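You operate a simulated robot arm through the tools that you are given. There is no shell and no other tool. Be economical: measure what you need, move in short steps, check, and stop when the job is done.

Carry out the task below with a simulated robot arm. There is one attempt and no reset: what you move stays moved.

Task
Put the jaw shim with orange grip on top of the white drier pot with the blue top.

It is judged by the outcome, as a careful person would: the job done as asked, and still so three seconds after it is handed in. It fails if anything else is knocked over, pushed out of place, dropped, spilled or broken.

Robot
A 6-joint arm with a two-finger parallel gripper, fixed in place. Base frame: the origin is at the foot of the arm, x ahead of it, y to its left, z up; the work surface is at about z = 0. Units: cm, degrees, N and s.
With the tool pointing down near the work surface it reaches from about 16 to 42 cm from the base axis. Its first joint turns from -66.0 to 66.0 degrees. Payload 1.57 kg.
Tool frame: the origin (TCP) lies between the finger pads and is the grasp point; the fingertips stand 3 cm ahead of it; z points along the fingers, y is the line along which they close. The gripper opens to 8 cm. The fingers are 1.7 cm wide and 1.2 cm thick; the gripper's body (4 by 8.2 cm) begins 8 cm behind the TCP.
Orientation is that of the tool frame in the base frame, as a unit quaternion [x, y, z, w]. With the fingers straight down and closing along the base's y, the tool's x points along the base's -x, its y along +y and its z along -z.

Tools
- The arm moves only by the tool send_rows. Its argument "motion" is a list of rows, each a list of 2 entries, a list of its own where there are three numbers: the shift along the base's x, y, z in units of 30 mm (1.0 is 30 mm), then the turn about the base's z in units of 8 degrees (1.0 is 8 degrees). In form: [[[dx, dy, dz], spin], ...]. A call has 1 to 20 rows; each row shifts and turns the commanded pose from where the row before left it. "hand" is the gripper command, from -1 (shut) to 1 (fully open), values between in proportion, set as the call begins (left out, the last holds). A call with a number of a shift or a turn outside -1 to 1 is refused whole. A row lasts 0.2 s, in which the tool goes at most 5 cm and 8.6 degrees; a call with a longer step from one row to the next is refused whole, and so is a gripper value outside its range. Where a pose cannot be reached the arm comes as near as it can. A force on the tool above 40 N (or 10 N above the force at the start of the call, whichever is more), or a blocked arm, ends the call early, and 0.2 s more pass. The fingers move at their own pace (about 15.3 cm/s each) and stop on an object; they squeeze with about 36 N. The grip force told is the motor's: it shows also when the fingers shut on nothing. Time passes only in rows, and 0.2 s behind the last, so rows that do not move let the fingers close. It gives the time, the measured TCP pose, the force on the tool (base axes), the opening and the grip force at its end, in the units of the frame above (readings bear some noise).
- Cameras (640 x 400 px; columns grow to the right, rows downward): "scene" is fixed at [3.15, -31.83, 42.64]; the picture's right is [0.94, -0.34, 0.00], its down [-0.19, -0.54, -0.82] and it looks along [0.28, 0.77, -0.57] (base axes); focal length 256 px, centre (320, 200). "wrist" rides on the gripper at [7.2, -0.7, -12.2] in the tool frame; the picture's right is [0.09, 1.00, 0.00], its down [-0.84, 0.08, -0.54] and it looks along [-0.54, 0.05, 0.84] (tool axes); focal length 238 px, centre (320, 200). There is no depth. A picture from a camera that has moved, and an enlarged one, comes with that camera's place and axes in the base frame and with its lens.
- grab_frame(camera): a new picture of that camera. The clock stands still meanwhile.
- close_up(camera, box): a new picture of the part [left, top, right, bottom] of that camera's present view, enlarged. The clock stands still meanwhile.
- finish_job(): hands the job in; it is judged then, once.

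Work in short steps. Places have to be worked out from the pictures, the camera data and where the tool is seen: move nearer, look again, correct. Check each grasp and each placing, and mend what went wrong. You have 90 turns and 42 pictures in all, those below and enlarged ones among them. Open the gripper and draw the arm clear of the work before you hand the job in, unless the task says otherwise; then end with one line.

The tools are called after "Request:" as a command line: name --argument value ..., lists and objects as JSON in quotes. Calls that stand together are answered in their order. send_rows: Moves the arm, as the interface text tells. Its arguments: {"type":"object","properties":{"motion":{"type":"array","items":{"type":"array"}},"hand":{"type":"number"}},"required":["motion"]} The other tools are called the same way: grab_frame (camera) takes a picture; close_up (camera, box) takes an enlarged picture of a part of a camera's view; finish_job () hands the job in.

At the start:

```text
time_s: 0.0
tcp_pos: [22.85, 0.36, 26.71]
ee_rot: [0.0, 1.0, 0.0, 0.001]
contact_force: [0.0, 1.2, -0.1]
gripper_width: 8.03
grasp_force: 0.1
```

scene: 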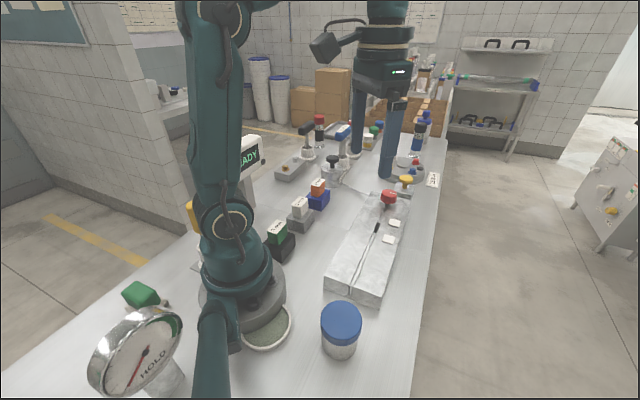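
wrist: 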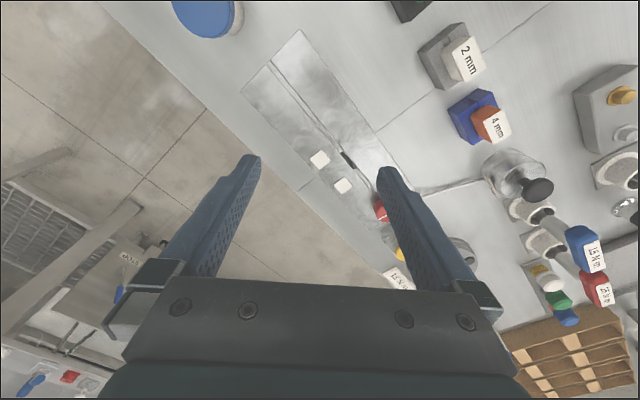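

I start by enlarging the shim stands and the pot to see what they are.

Request:
close_up --camera "scene" --box '[250, 150, 370, 270]'

Request:
close_up --camera "scene" --box '[290, 270, 400, 380]'

Request:
close_up --camera "wrist" --box '[380, 0, 560, 200]'

```text
3.33 times, centred on (310, 210) of scene
camera zoom: at [3.15, -31.83, 42.64], right [0.94, -0.34, 0.0], down [-0.19, -0.54, -0.82], along [0.28, 0.77, -0.57], focal length 854 px, centre (353, 167)
```

zoom: 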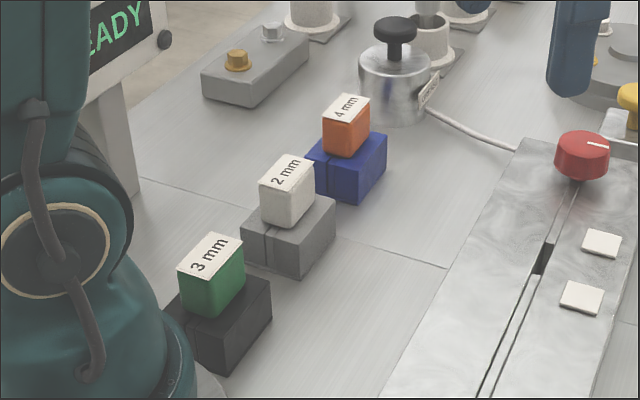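

```text
3.64 times, centred on (345, 325) of scene
camera zoom: at [3.15, -31.83, 42.64], right [0.94, -0.34, 0.0], down [-0.19, -0.54, -0.82], along [0.28, 0.77, -0.57], focal length 932 px, centre (229, -254)
```

zoom: 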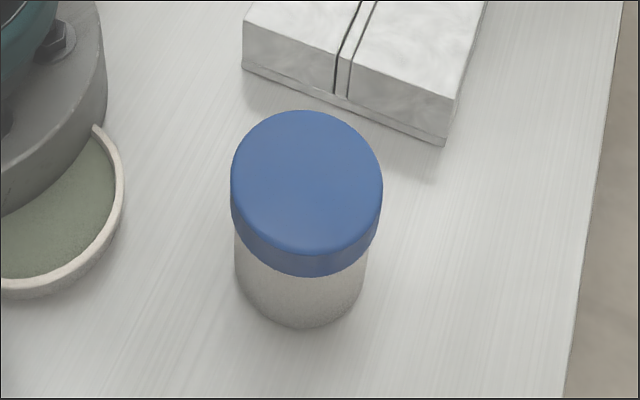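

```text
2.00 times, centred on (470, 100) of wrist
camera zoom: at [15.8, -0.26, 38.77], right [-0.09, 1.0, 0.0], down [0.84, 0.08, 0.54], along [0.54, 0.05, -0.84], focal length 477 px, centre (20, 400)
```

zoom: 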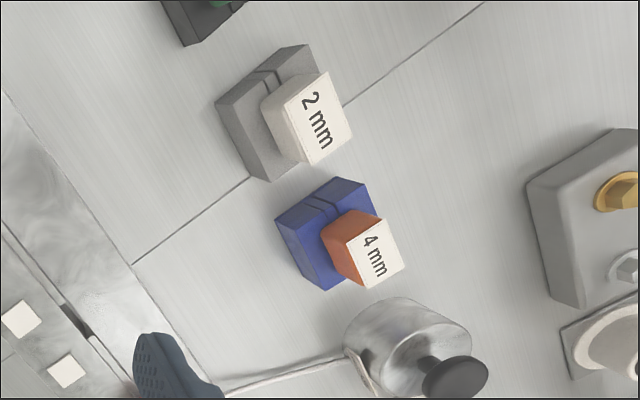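

The orange "4 mm" shim sits in a blue slotted block, its label at about (22.7, 23.7, 7.5). I move nearer, staying high, to see how its grip is turned.

Request:
send_rows --motion '[[[0, 0.85, 0], 0], [[0, 0.85, 0], 0], [[0, 0.85, -0.2], 0], [[0, 0.85, -0.2], 0], [[0, 0.85, -0.2], 0], [[0, 0.85, -0.2], 0], [[0, 0, 0], 0]]' --hand 1

Request:
grab_frame --camera "wrist"

Request:
grab_frame --camera "scene"

```text
time_s: 1.6
tcp_pos: [22.95, 15.87, 24.33]
ee_rot: [0.0, 1.0, -0.001, 0.001]
contact_force: [0.7, 0.2, -0.4]
gripper_width: 7.99
grasp_force: 0.1
```

```text
36 pictures are left
camera wrist: at [15.82, 15.1, 36.34], right [-0.09, 1.0, 0.0], down [0.84, 0.08, 0.54], along [0.54, 0.05, -0.84], focal length 238 px, centre (320, 200)
```

wrist: 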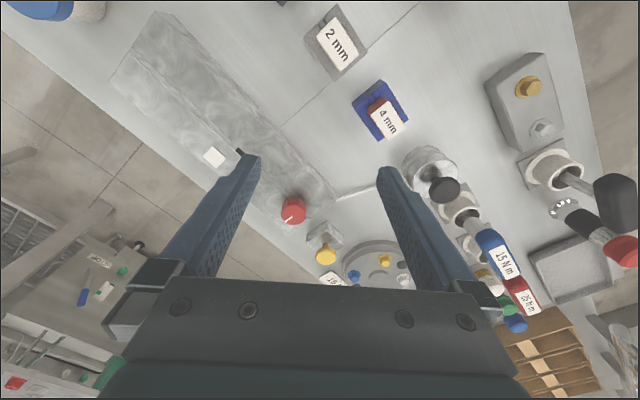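

```text
35 pictures are left
```

scene: 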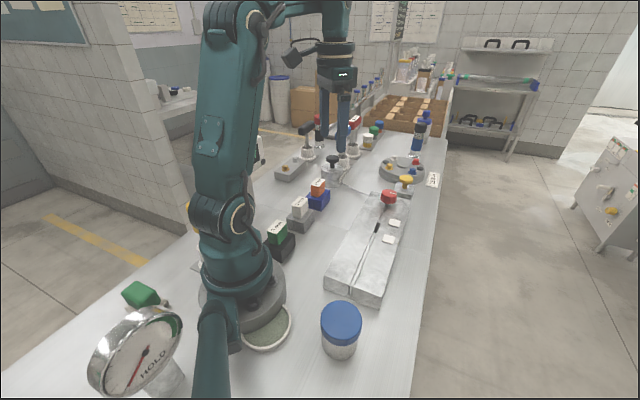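

The wrist ray gives the label at about (22.6, 24.0), in line with the first figure. I enlarge to measure the angle and sizes.

Request:
close_up --camera "wrist" --box '[330, 70, 450, 145]'

Request:
close_up --camera "scene" --box '[280, 165, 360, 215]'

```text
5.33 times, centred on (390, 108) of wrist
camera zoom: at [15.82, 15.1, 36.34], right [-0.09, 1.0, 0.0], down [0.84, 0.08, 0.54], along [0.54, 0.05, -0.84], focal length 1271 px, centre (-53, 693)
```

zoom: 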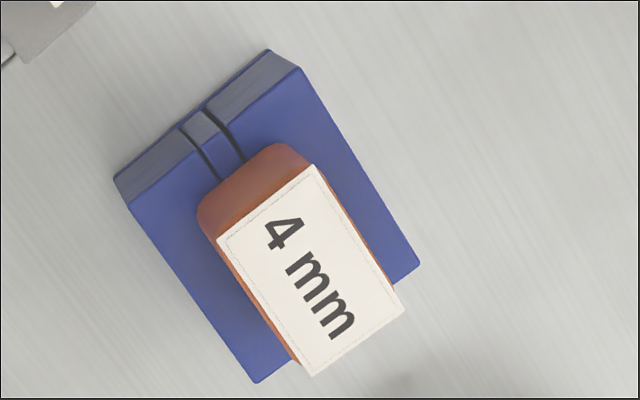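

```text
8.00 times, centred on (320, 190) of scene
camera zoom: at [3.15, -31.83, 42.64], right [0.94, -0.34, 0.0], down [-0.19, -0.54, -0.82], along [0.28, 0.77, -0.57], focal length 2050 px, centre (320, 280)
```

zoom: 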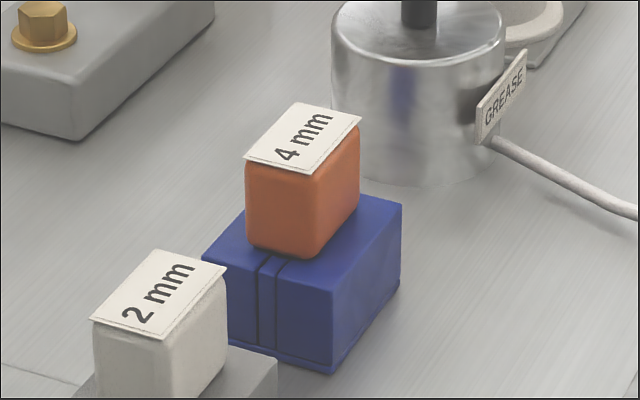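

The label measures about 4.0 × 2.4 cm, centre (22.55, 23.9), long side at 44.5° in the base. I'll grip it by its ends, so letting go won't tip it over its thin side: turn −45.5° and move above it.

Request:
send_rows --motion '[[[0, 0.4, 0], -0.95], [[0, 0.45, 0], -0.95], [[0, 0.45, 0], -0.95], [[0, 0.45, -0.4], -0.95], [[-0.07, 0.45, -0.8], -0.95], [[-0.07, 0.47, -0.8], -0.94], [[0, 0, -0.3], 0], [[0, 0, 0], 0]]'

Request:
grab_frame --camera "wrist"

Request:
grab_frame --camera "scene"

```text
time_s: 3.4
tcp_pos: [22.43, 23.63, 17.42]
ee_rot: [0.387, 0.922, 0.0, 0.0]
contact_force: [0.0, -0.6, 0.0]
gripper_width: 8.0
grasp_force: 0.0
```

```text
32 pictures are left
camera wrist: at [17.04, 28.36, 29.46], right [0.65, 0.76, 0.0], down [0.64, -0.54, 0.54], along [0.41, -0.35, -0.84], focal length 238 px, centre (320, 200)
```

wrist: 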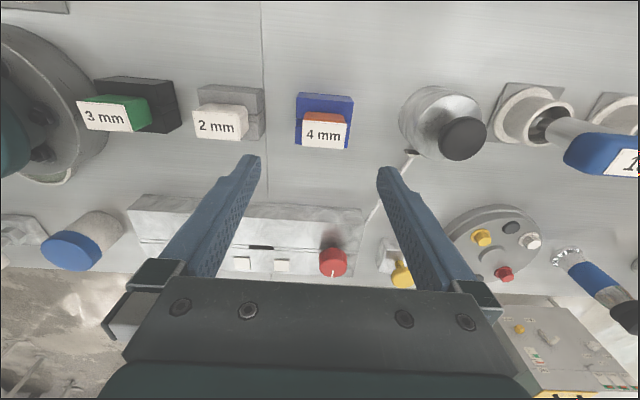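

```text
31 pictures are left
```

scene: 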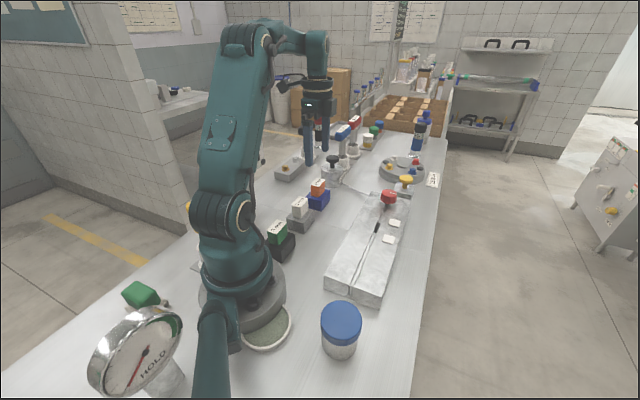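

The ray here gives (22.45, 24.05), in good agreement. I enlarge once more to check the angle before going down.

Request:
close_up --camera "wrist" --box '[275, 80, 371, 160]'

```text
5.00 times, centred on (323, 120) of wrist
camera zoom: at [17.04, 28.36, 29.46], right [0.65, 0.76, 0.0], down [0.64, -0.54, 0.54], along [0.41, -0.35, -0.84], focal length 1192 px, centre (305, 600)
```

zoom: 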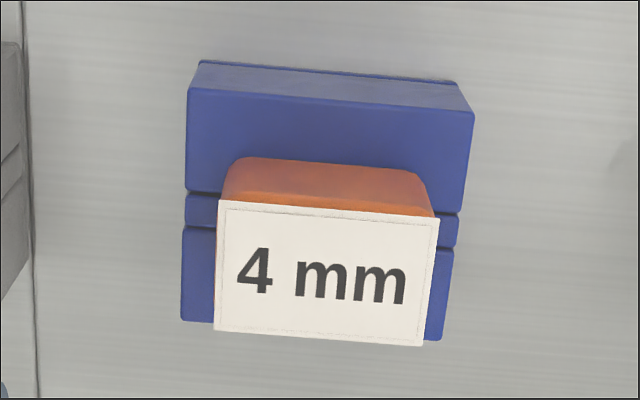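

Label and tool agree on 44.5°, and the block's top is at about z 3.3–3.8. I go down to TCP z ≈ 7.3 (tips at about 4.3), centred on (22.5, 24.0).

Request:
send_rows --motion '[[[0.03, 0.12, -0.6], 0], [[0, 0, -0.6], 0], [[0, 0, -0.6], 0], [[0, 0, -0.6], 0], [[0, 0, -0.5], 0], [[0, 0, -0.45], 0], [[0, 0, 0], 0]]'

Request:
grab_frame --camera "wrist"

Request:
close_up --camera "scene" --box '[270, 140, 370, 220]'

```text
time_s: 5.0
tcp_pos: [22.67, 24.09, 7.3]
ee_rot: [0.387, 0.922, 0.0, 0.001]
contact_force: [-0.4, -0.4, -0.2]
gripper_width: 8.02
grasp_force: 0.0
```

```text
29 pictures are left
camera wrist: at [17.16, 28.68, 19.38], right [0.65, 0.76, 0.0], down [0.64, -0.54, 0.54], along [0.41, -0.35, -0.84], focal length 238 px, centre (320, 200)
```

wrist: 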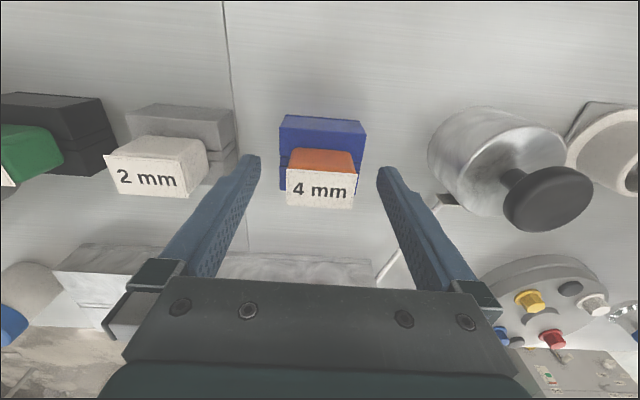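

```text
5.00 times, centred on (320, 180) of scene
camera zoom: at [3.15, -31.83, 42.64], right [0.94, -0.34, 0.0], down [-0.19, -0.54, -0.82], along [0.28, 0.77, -0.57], focal length 1281 px, centre (320, 300)
```

zoom: 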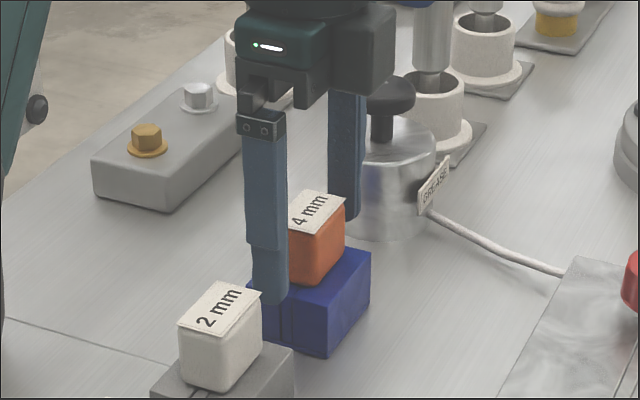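

The fingers straddle the grip; it looks about 0.2 cm off across the width, so I nudge (−0.14, +0.11) and close.

Request:
send_rows --motion '[[[-0.045, 0.037, 0], 0], [[0, 0, 0], 0]]'

Request:
send_rows --motion '[[[0, 0, 0], 0], [[0, 0, 0], 0], [[0, 0, 0], 0], [[0, 0, 0], 0]]' --hand -1

Request:
close_up --camera "wrist" --box '[220, 90, 420, 215]'

```text
time_s: 5.6
tcp_pos: [22.4, 24.09, 7.38]
ee_rot: [0.387, 0.922, -0.001, 0.001]
contact_force: [-0.7, -0.4, 0.3]
gripper_width: 8.01
grasp_force: 0.0
```

```text
time_s: 6.6
tcp_pos: [22.45, 24.11, 7.35]
ee_rot: [0.386, 0.922, 0.001, 0.0]
contact_force: [0.2, 0.1, 0.7]
gripper_width: 4.07
grasp_force: 35.5
```

```text
3.20 times, centred on (320, 152) of wrist
camera zoom: at [17.02, 28.8, 19.42], right [0.65, 0.76, 0.0], down [0.64, -0.54, 0.54], along [0.41, -0.35, -0.84], focal length 763 px, centre (320, 352)
```

zoom: 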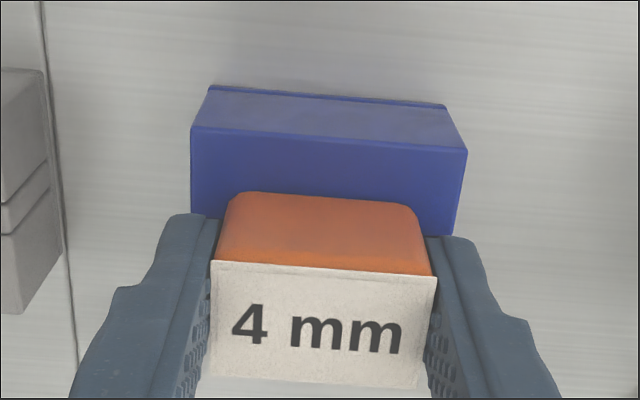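

The shim is held at 4.07 cm with 35.5 N, with little side load. I lift straight up, slowly at first.

Request:
send_rows --motion '[[[0, 0, 0.15], 0], [[0, 0, 0.2], 0], [[0, 0, 0.2], 0], [[0, 0, 0.3], 0], [[0, 0, 0.3], 0], [[0, 0, 0.3], 0], [[0, 0, 0.4], 0], [[0, 0, 0.4], 0], [[0, 0, 0.4], 0], [[0, 0, 0], 0]]'

Request:
close_up --camera "scene" --box '[270, 130, 370, 220]'

Request:
grab_frame --camera "wrist"

```text
time_s: 8.8
tcp_pos: [22.59, 24.35, 15.34]
ee_rot: [0.387, 0.922, -0.001, 0.001]
contact_force: [0.0, 0.1, -0.8]
gripper_width: 4.09
grasp_force: 35.9
```

```text
4.44 times, centred on (320, 175) of scene
camera zoom: at [3.15, -31.83, 42.64], right [0.94, -0.34, 0.0], down [-0.19, -0.54, -0.82], along [0.28, 0.77, -0.57], focal length 1139 px, centre (320, 311)
```

zoom: 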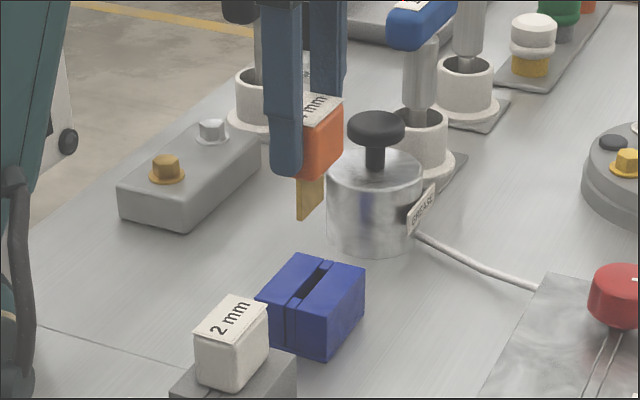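

```text
25 pictures are left
camera wrist: at [17.06, 28.9, 27.43], right [0.65, 0.76, 0.0], down [0.64, -0.54, 0.54], along [0.41, -0.35, -0.84], focal length 238 px, centre (320, 200)
```

wrist: 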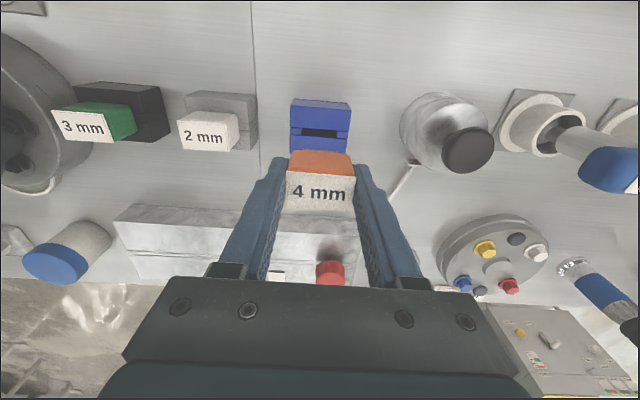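

The shim is out clean: orange grip with a thin brass blade about 2 cm long below it. I raise it and carry it at a steady height toward the pot, stopping short to look.

Request:
send_rows --motion '[[[0, -0.2, 0.6], 0], [[0, -0.5, 0.6], 0], [[0, -0.8, 0.2], 0], [[0, -0.8, 0], 0], [[0, -0.8, 0], 0], [[0, -0.8, 0], 0], [[0, -0.8, 0], 0], [[0, -0.8, 0], 0], [[-0.2, -0.8, 0], 0], [[-0.3, -0.8, 0], 0], [[-0.3, -0.8, 0], 0], [[-0.3, -0.8, 0], 0], [[-0.3, -0.8, 0], 0], [[-0.3, -0.6, 0], 0], [[-0.17, -0.35, 0], 0], [[0, 0, 0], 0]]'

Request:
grab_frame --camera "wrist"

Request:
grab_frame --camera "scene"

```text
time_s: 12.2
tcp_pos: [16.79, -7.24, 19.5]
ee_rot: [0.386, 0.922, 0.0, 0.0]
contact_force: [-0.3, -0.7, -1.1]
gripper_width: 4.05
grasp_force: 36.7
```

```text
24 pictures are left
camera wrist: at [11.42, -2.5, 31.6], right [0.65, 0.76, 0.0], down [0.64, -0.54, 0.54], along [0.41, -0.35, -0.84], focal length 238 px, centre (320, 200)
```

wrist: 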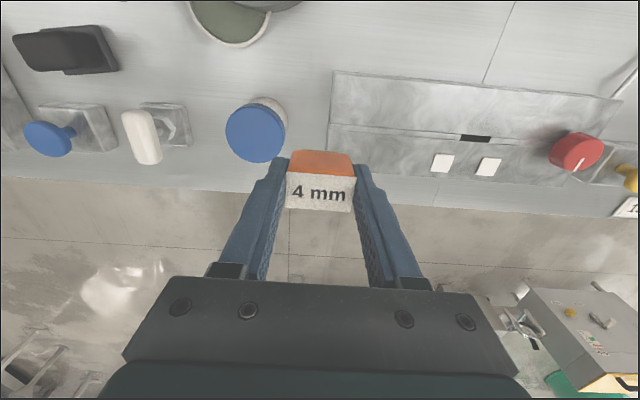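

```text
23 pictures are left
```

scene: 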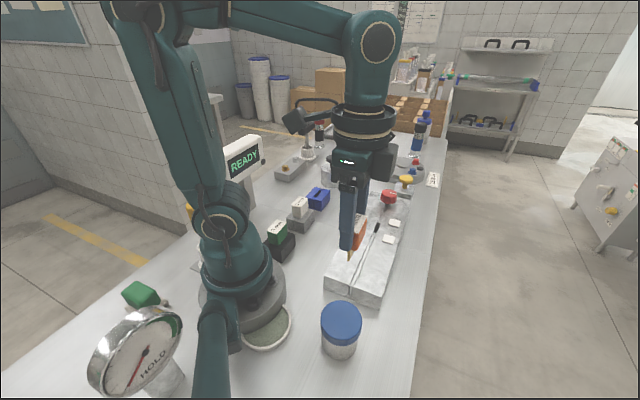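

Carry went well. I enlarge the lid in the wrist view to fix its centre and height.

Request:
close_up --camera "wrist" --box '[200, 80, 370, 220]'

```text
2.86 times, centred on (285, 150) of wrist
camera zoom: at [11.42, -2.5, 31.6], right [0.65, 0.76, 0.0], down [0.64, -0.54, 0.54], along [0.41, -0.35, -0.84], focal length 681 px, centre (420, 343)
```

zoom: 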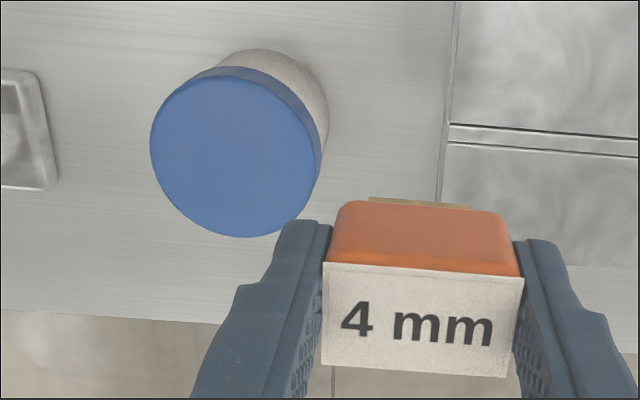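

The lid centre is at about (13.15, −13.1), top z ≈ 6, diameter ≈ 6.3 cm. I move above it, with the blade still well clear, and look again.

Request:
send_rows --motion '[[[-0.3, -0.45, 0], 0], [[-0.3, -0.5, 0], 0], [[-0.3, -0.5, 0], 0], [[-0.3, -0.5, 0], 0], [[0, 0, -0.4], 0], [[0, 0, -0.4], 0], [[0, 0, -0.4], 0], [[0, 0, 0], 0]]'

Request:
close_up --camera "wrist" --box '[240, 80, 400, 220]'

Request:
close_up --camera "scene" --box '[260, 220, 420, 370]'

```text
time_s: 14.0
tcp_pos: [13.05, -12.96, 15.91]
ee_rot: [0.386, 0.922, 0.0, 0.0]
contact_force: [-0.6, 0.9, 0.0]
gripper_width: 4.07
grasp_force: 36.1
```

```text
2.86 times, centred on (320, 150) of wrist
camera zoom: at [7.77, -8.32, 27.97], right [0.65, 0.76, 0.0], down [0.64, -0.54, 0.54], along [0.41, -0.35, -0.84], focal length 681 px, centre (320, 343)
```

zoom: 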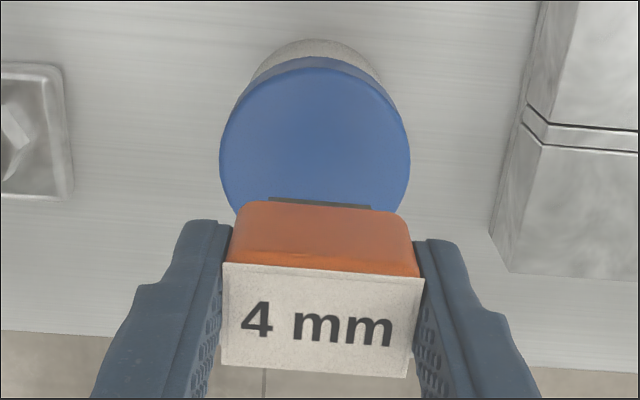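

```text
2.67 times, centred on (340, 295) of scene
camera zoom: at [3.15, -31.83, 42.64], right [0.94, -0.34, 0.0], down [-0.19, -0.54, -0.82], along [0.28, 0.77, -0.57], focal length 683 px, centre (267, -53)
```

zoom: 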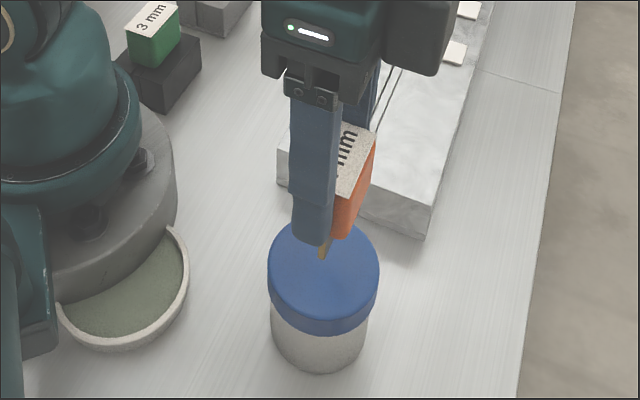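

Wrist and scene rays put the lid centre at about (12.8, −12.8), with the blade bottom some 2–3 cm above it. I nudge across and lower 1.2 cm, then look again.

Request:
send_rows --motion '[[[-0.08, 0.05, 0], 0], [[0, 0, -0.2], 0], [[0, 0, -0.2], 0], [[0, 0, 0], 0]]'

Request:
close_up --camera "wrist" --box '[240, 80, 400, 220]'

Request:
close_up --camera "scene" --box '[290, 250, 400, 370]'

```text
time_s: 15.0
tcp_pos: [13.04, -12.87, 14.76]
ee_rot: [0.387, 0.922, -0.001, 0.001]
contact_force: [-0.1, -0.6, -0.8]
gripper_width: 4.09
grasp_force: 35.5
```

```text
2.86 times, centred on (320, 150) of wrist
camera zoom: at [7.53, -8.19, 26.77], right [0.65, 0.76, 0.0], down [0.64, -0.54, 0.54], along [0.41, -0.35, -0.84], focal length 681 px, centre (320, 343)
```

zoom: 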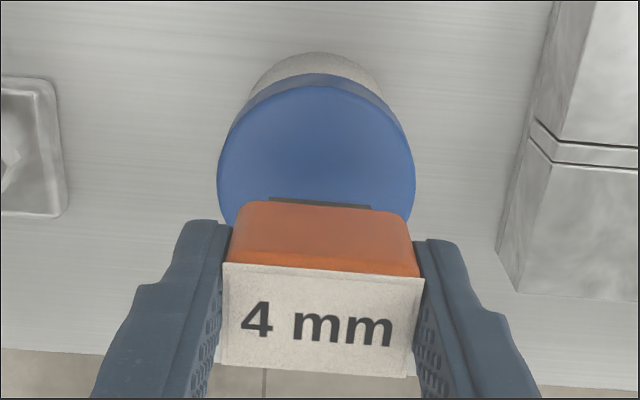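

```text
3.33 times, centred on (345, 310) of scene
camera zoom: at [3.15, -31.83, 42.64], right [0.94, -0.34, 0.0], down [-0.19, -0.54, -0.82], along [0.28, 0.77, -0.57], focal length 854 px, centre (237, -167)
```

zoom: 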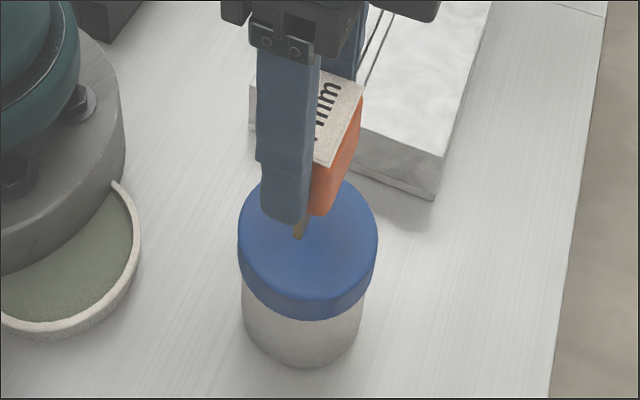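

Both views put the pot centre near (13.0, −13.0), within a few millimetres, and the blade 1.5–2.5 cm above the lid. I centre it and lower 1.2 cm gently, watching the force.

Request:
send_rows --motion '[[[-0.02, -0.06, 0], 0], [[0, 0, -0.1], 0], [[0, 0, -0.1], 0], [[0, 0, -0.1], 0], [[0, 0, -0.1], 0], [[0, 0, 0], 0]]'

Request:
close_up --camera "wrist" --box '[240, 80, 400, 220]'

Request:
close_up --camera "scene" --box '[290, 250, 400, 370]'

```text
time_s: 16.4
tcp_pos: [12.97, -13.05, 13.54]
ee_rot: [0.387, 0.922, -0.001, 0.001]
contact_force: [-3.0, 3.3, 31.3]
gripper_width: 4.1
grasp_force: 35.7
```

```text
2.86 times, centred on (320, 150) of wrist
camera zoom: at [7.51, -8.39, 25.59], right [0.65, 0.76, 0.0], down [0.64, -0.54, 0.55], along [0.42, -0.35, -0.84], focal length 681 px, centre (320, 343)
```

zoom: 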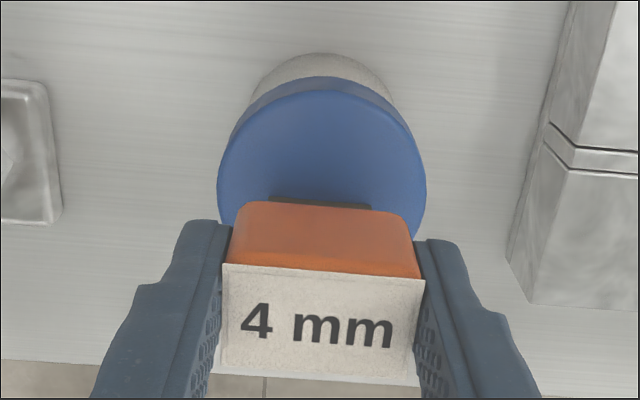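

```text
3.33 times, centred on (345, 310) of scene
camera zoom: at [3.14, -31.83, 42.65], right [0.94, -0.34, 0.0], down [-0.19, -0.54, -0.82], along [0.28, 0.77, -0.57], focal length 854 px, centre (237, -167)
```

zoom: 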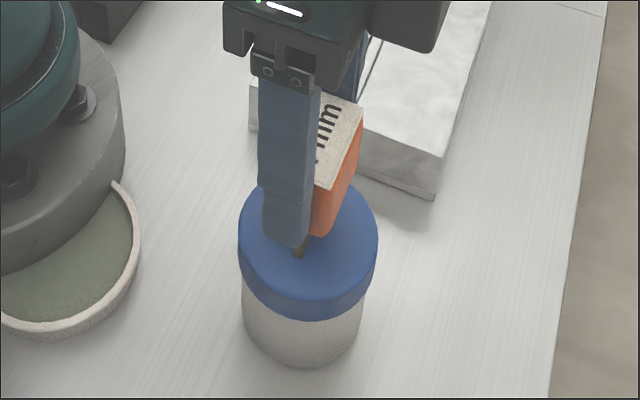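

The blade has met the lid (31 N) near its centre. I back off in tiny steps to leave only a light press before opening.

Request:
send_rows --motion '[[[0, 0, 0.03], 0], [[0, 0, 0], 0]]'

```text
time_s: 17.0
tcp_pos: [12.92, -12.89, 13.63]
ee_rot: [0.387, 0.922, 0.0, 0.0]
contact_force: [0.6, -0.2, 1.7]
gripper_width: 4.08
grasp_force: 36.3
```

Only about 2 N of contact remains. I open slightly (to about 4.5 cm) and see whether the shim stands.

Request:
send_rows --motion '[[[0, 0, 0], 0], [[0, 0, 0], 0], [[0, 0, 0], 0], [[0, 0, 0], 0]]' --hand 0.13

Request:
close_up --camera "wrist" --box '[240, 80, 400, 220]'

Request:
close_up --camera "scene" --box '[290, 250, 400, 370]'

```text
time_s: 18.0
tcp_pos: [12.92, -12.98, 13.57]
ee_rot: [0.387, 0.922, 0.0, 0.001]
contact_force: [0.3, -0.8, -0.2]
gripper_width: 4.52
grasp_force: 0.1
```

```text
2.86 times, centred on (320, 150) of wrist
camera zoom: at [7.51, -8.37, 25.67], right [0.65, 0.76, 0.0], down [0.64, -0.54, 0.54], along [0.41, -0.35, -0.84], focal length 681 px, centre (320, 343)
```

zoom: 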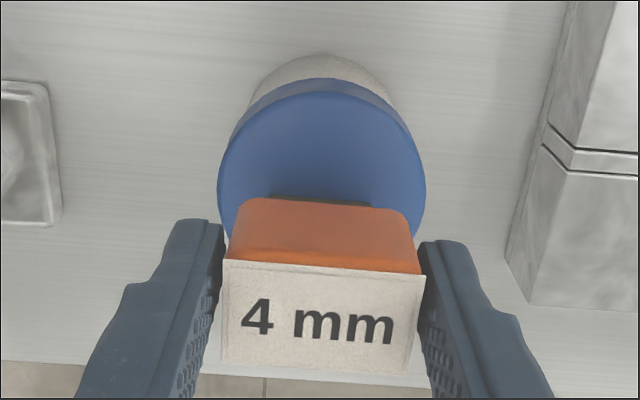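

```text
3.33 times, centred on (345, 310) of scene
camera zoom: at [3.15, -31.83, 42.64], right [0.94, -0.34, 0.0], down [-0.19, -0.54, -0.82], along [0.28, 0.77, -0.57], focal length 854 px, centre (237, -167)
```

zoom: 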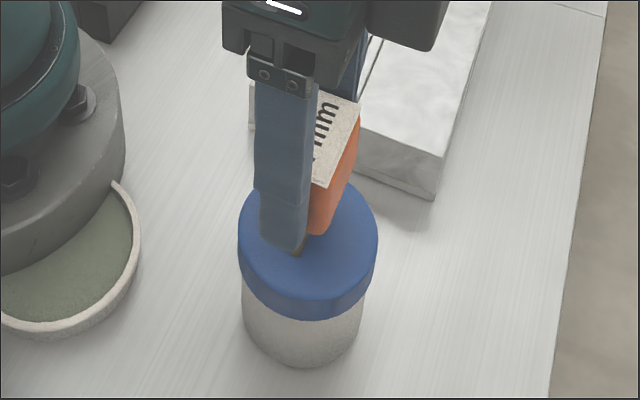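

It stands free after about 0.8 s, with no load on the tool. I open fully and rise straight up, clear of it.

Request:
send_rows --motion '[[[0, 0, 0], 0], [[0, 0, 0], 0], [[0, 0, 0.2], 0], [[0, 0, 0.4], 0], [[0, 0, 0.6], 0], [[0, 0, 0.6], 0], [[0, 0, 0.6], 0], [[0, 0, 0.6], 0], [[0, 0, 0], 0]]' --hand 1

Request:
grab_frame --camera "scene"

Request:
close_up --camera "scene" --box '[290, 250, 400, 370]'

```text
time_s: 20.0
tcp_pos: [12.9, -13.13, 22.58]
ee_rot: [0.386, 0.922, -0.001, 0.001]
contact_force: [0.6, 0.3, 0.0]
gripper_width: 8.0
grasp_force: 0.1
```

```text
13 pictures are left
```

scene: 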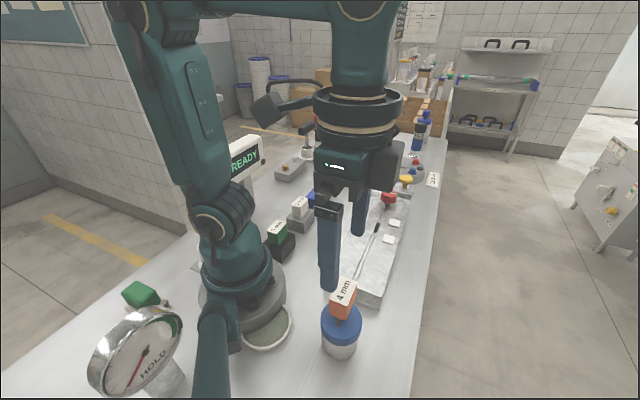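

```text
3.33 times, centred on (345, 310) of scene
camera zoom: at [3.15, -31.83, 42.64], right [0.94, -0.34, 0.0], down [-0.19, -0.54, -0.82], along [0.28, 0.77, -0.57], focal length 854 px, centre (237, -167)
```

zoom: 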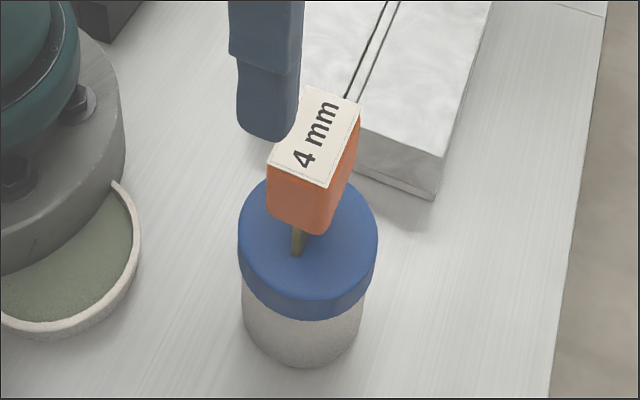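

The shim stands steady on the lid and nothing else has moved. I raise a little more, draw the arm away sideways and check once more.

Request:
send_rows --motion '[[[0, 0, 0.5], 0], [[0.3, 0.5, 0.3], 0], [[0.4, 0.7, 0], 0], [[0.5, 0.7, 0], 0], [[0.5, 0.7, 0], 0], [[0.5, 0.7, 0], 0], [[0.3, 0.5, 0], 0], [[0, 0, 0], 0], [[0, 0, 0], 0], [[0, 0, 0], 0], [[0, 0, 0], 0]]'

Request:
close_up --camera "scene" --box '[290, 250, 400, 370]'

Request:
grab_frame --camera "scene"

```text
time_s: 22.4
tcp_pos: [20.67, -1.56, 25.05]
ee_rot: [0.387, 0.922, -0.001, 0.001]
contact_force: [-0.4, -0.3, -0.3]
gripper_width: 7.99
grasp_force: 0.1
```

```text
3.33 times, centred on (345, 310) of scene
camera zoom: at [3.15, -31.83, 42.64], right [0.94, -0.34, 0.0], down [-0.19, -0.54, -0.82], along [0.28, 0.77, -0.57], focal length 854 px, centre (237, -167)
```

zoom: 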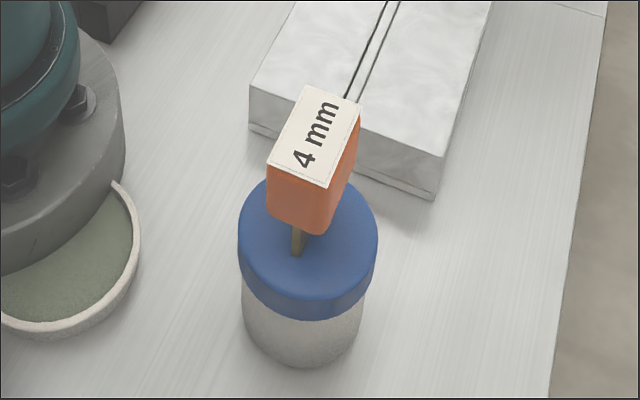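

```text
10 pictures are left
```

scene: 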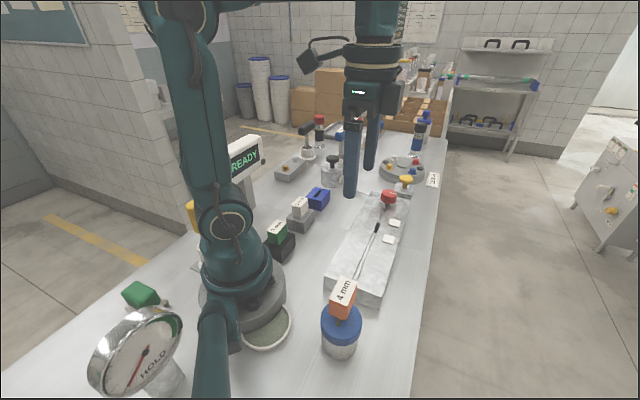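

The shim hasn't moved between the last two pictures, more than 2 s apart. The gripper is open and the arm is clear, so I hand the job in.

Request:
finish_job

```text
The job is handed in.
```

The orange-grip 4 mm shim is standing upright on its blade on the blue lid of the white drier pot; nothing else was moved, and the arm is open and clear.
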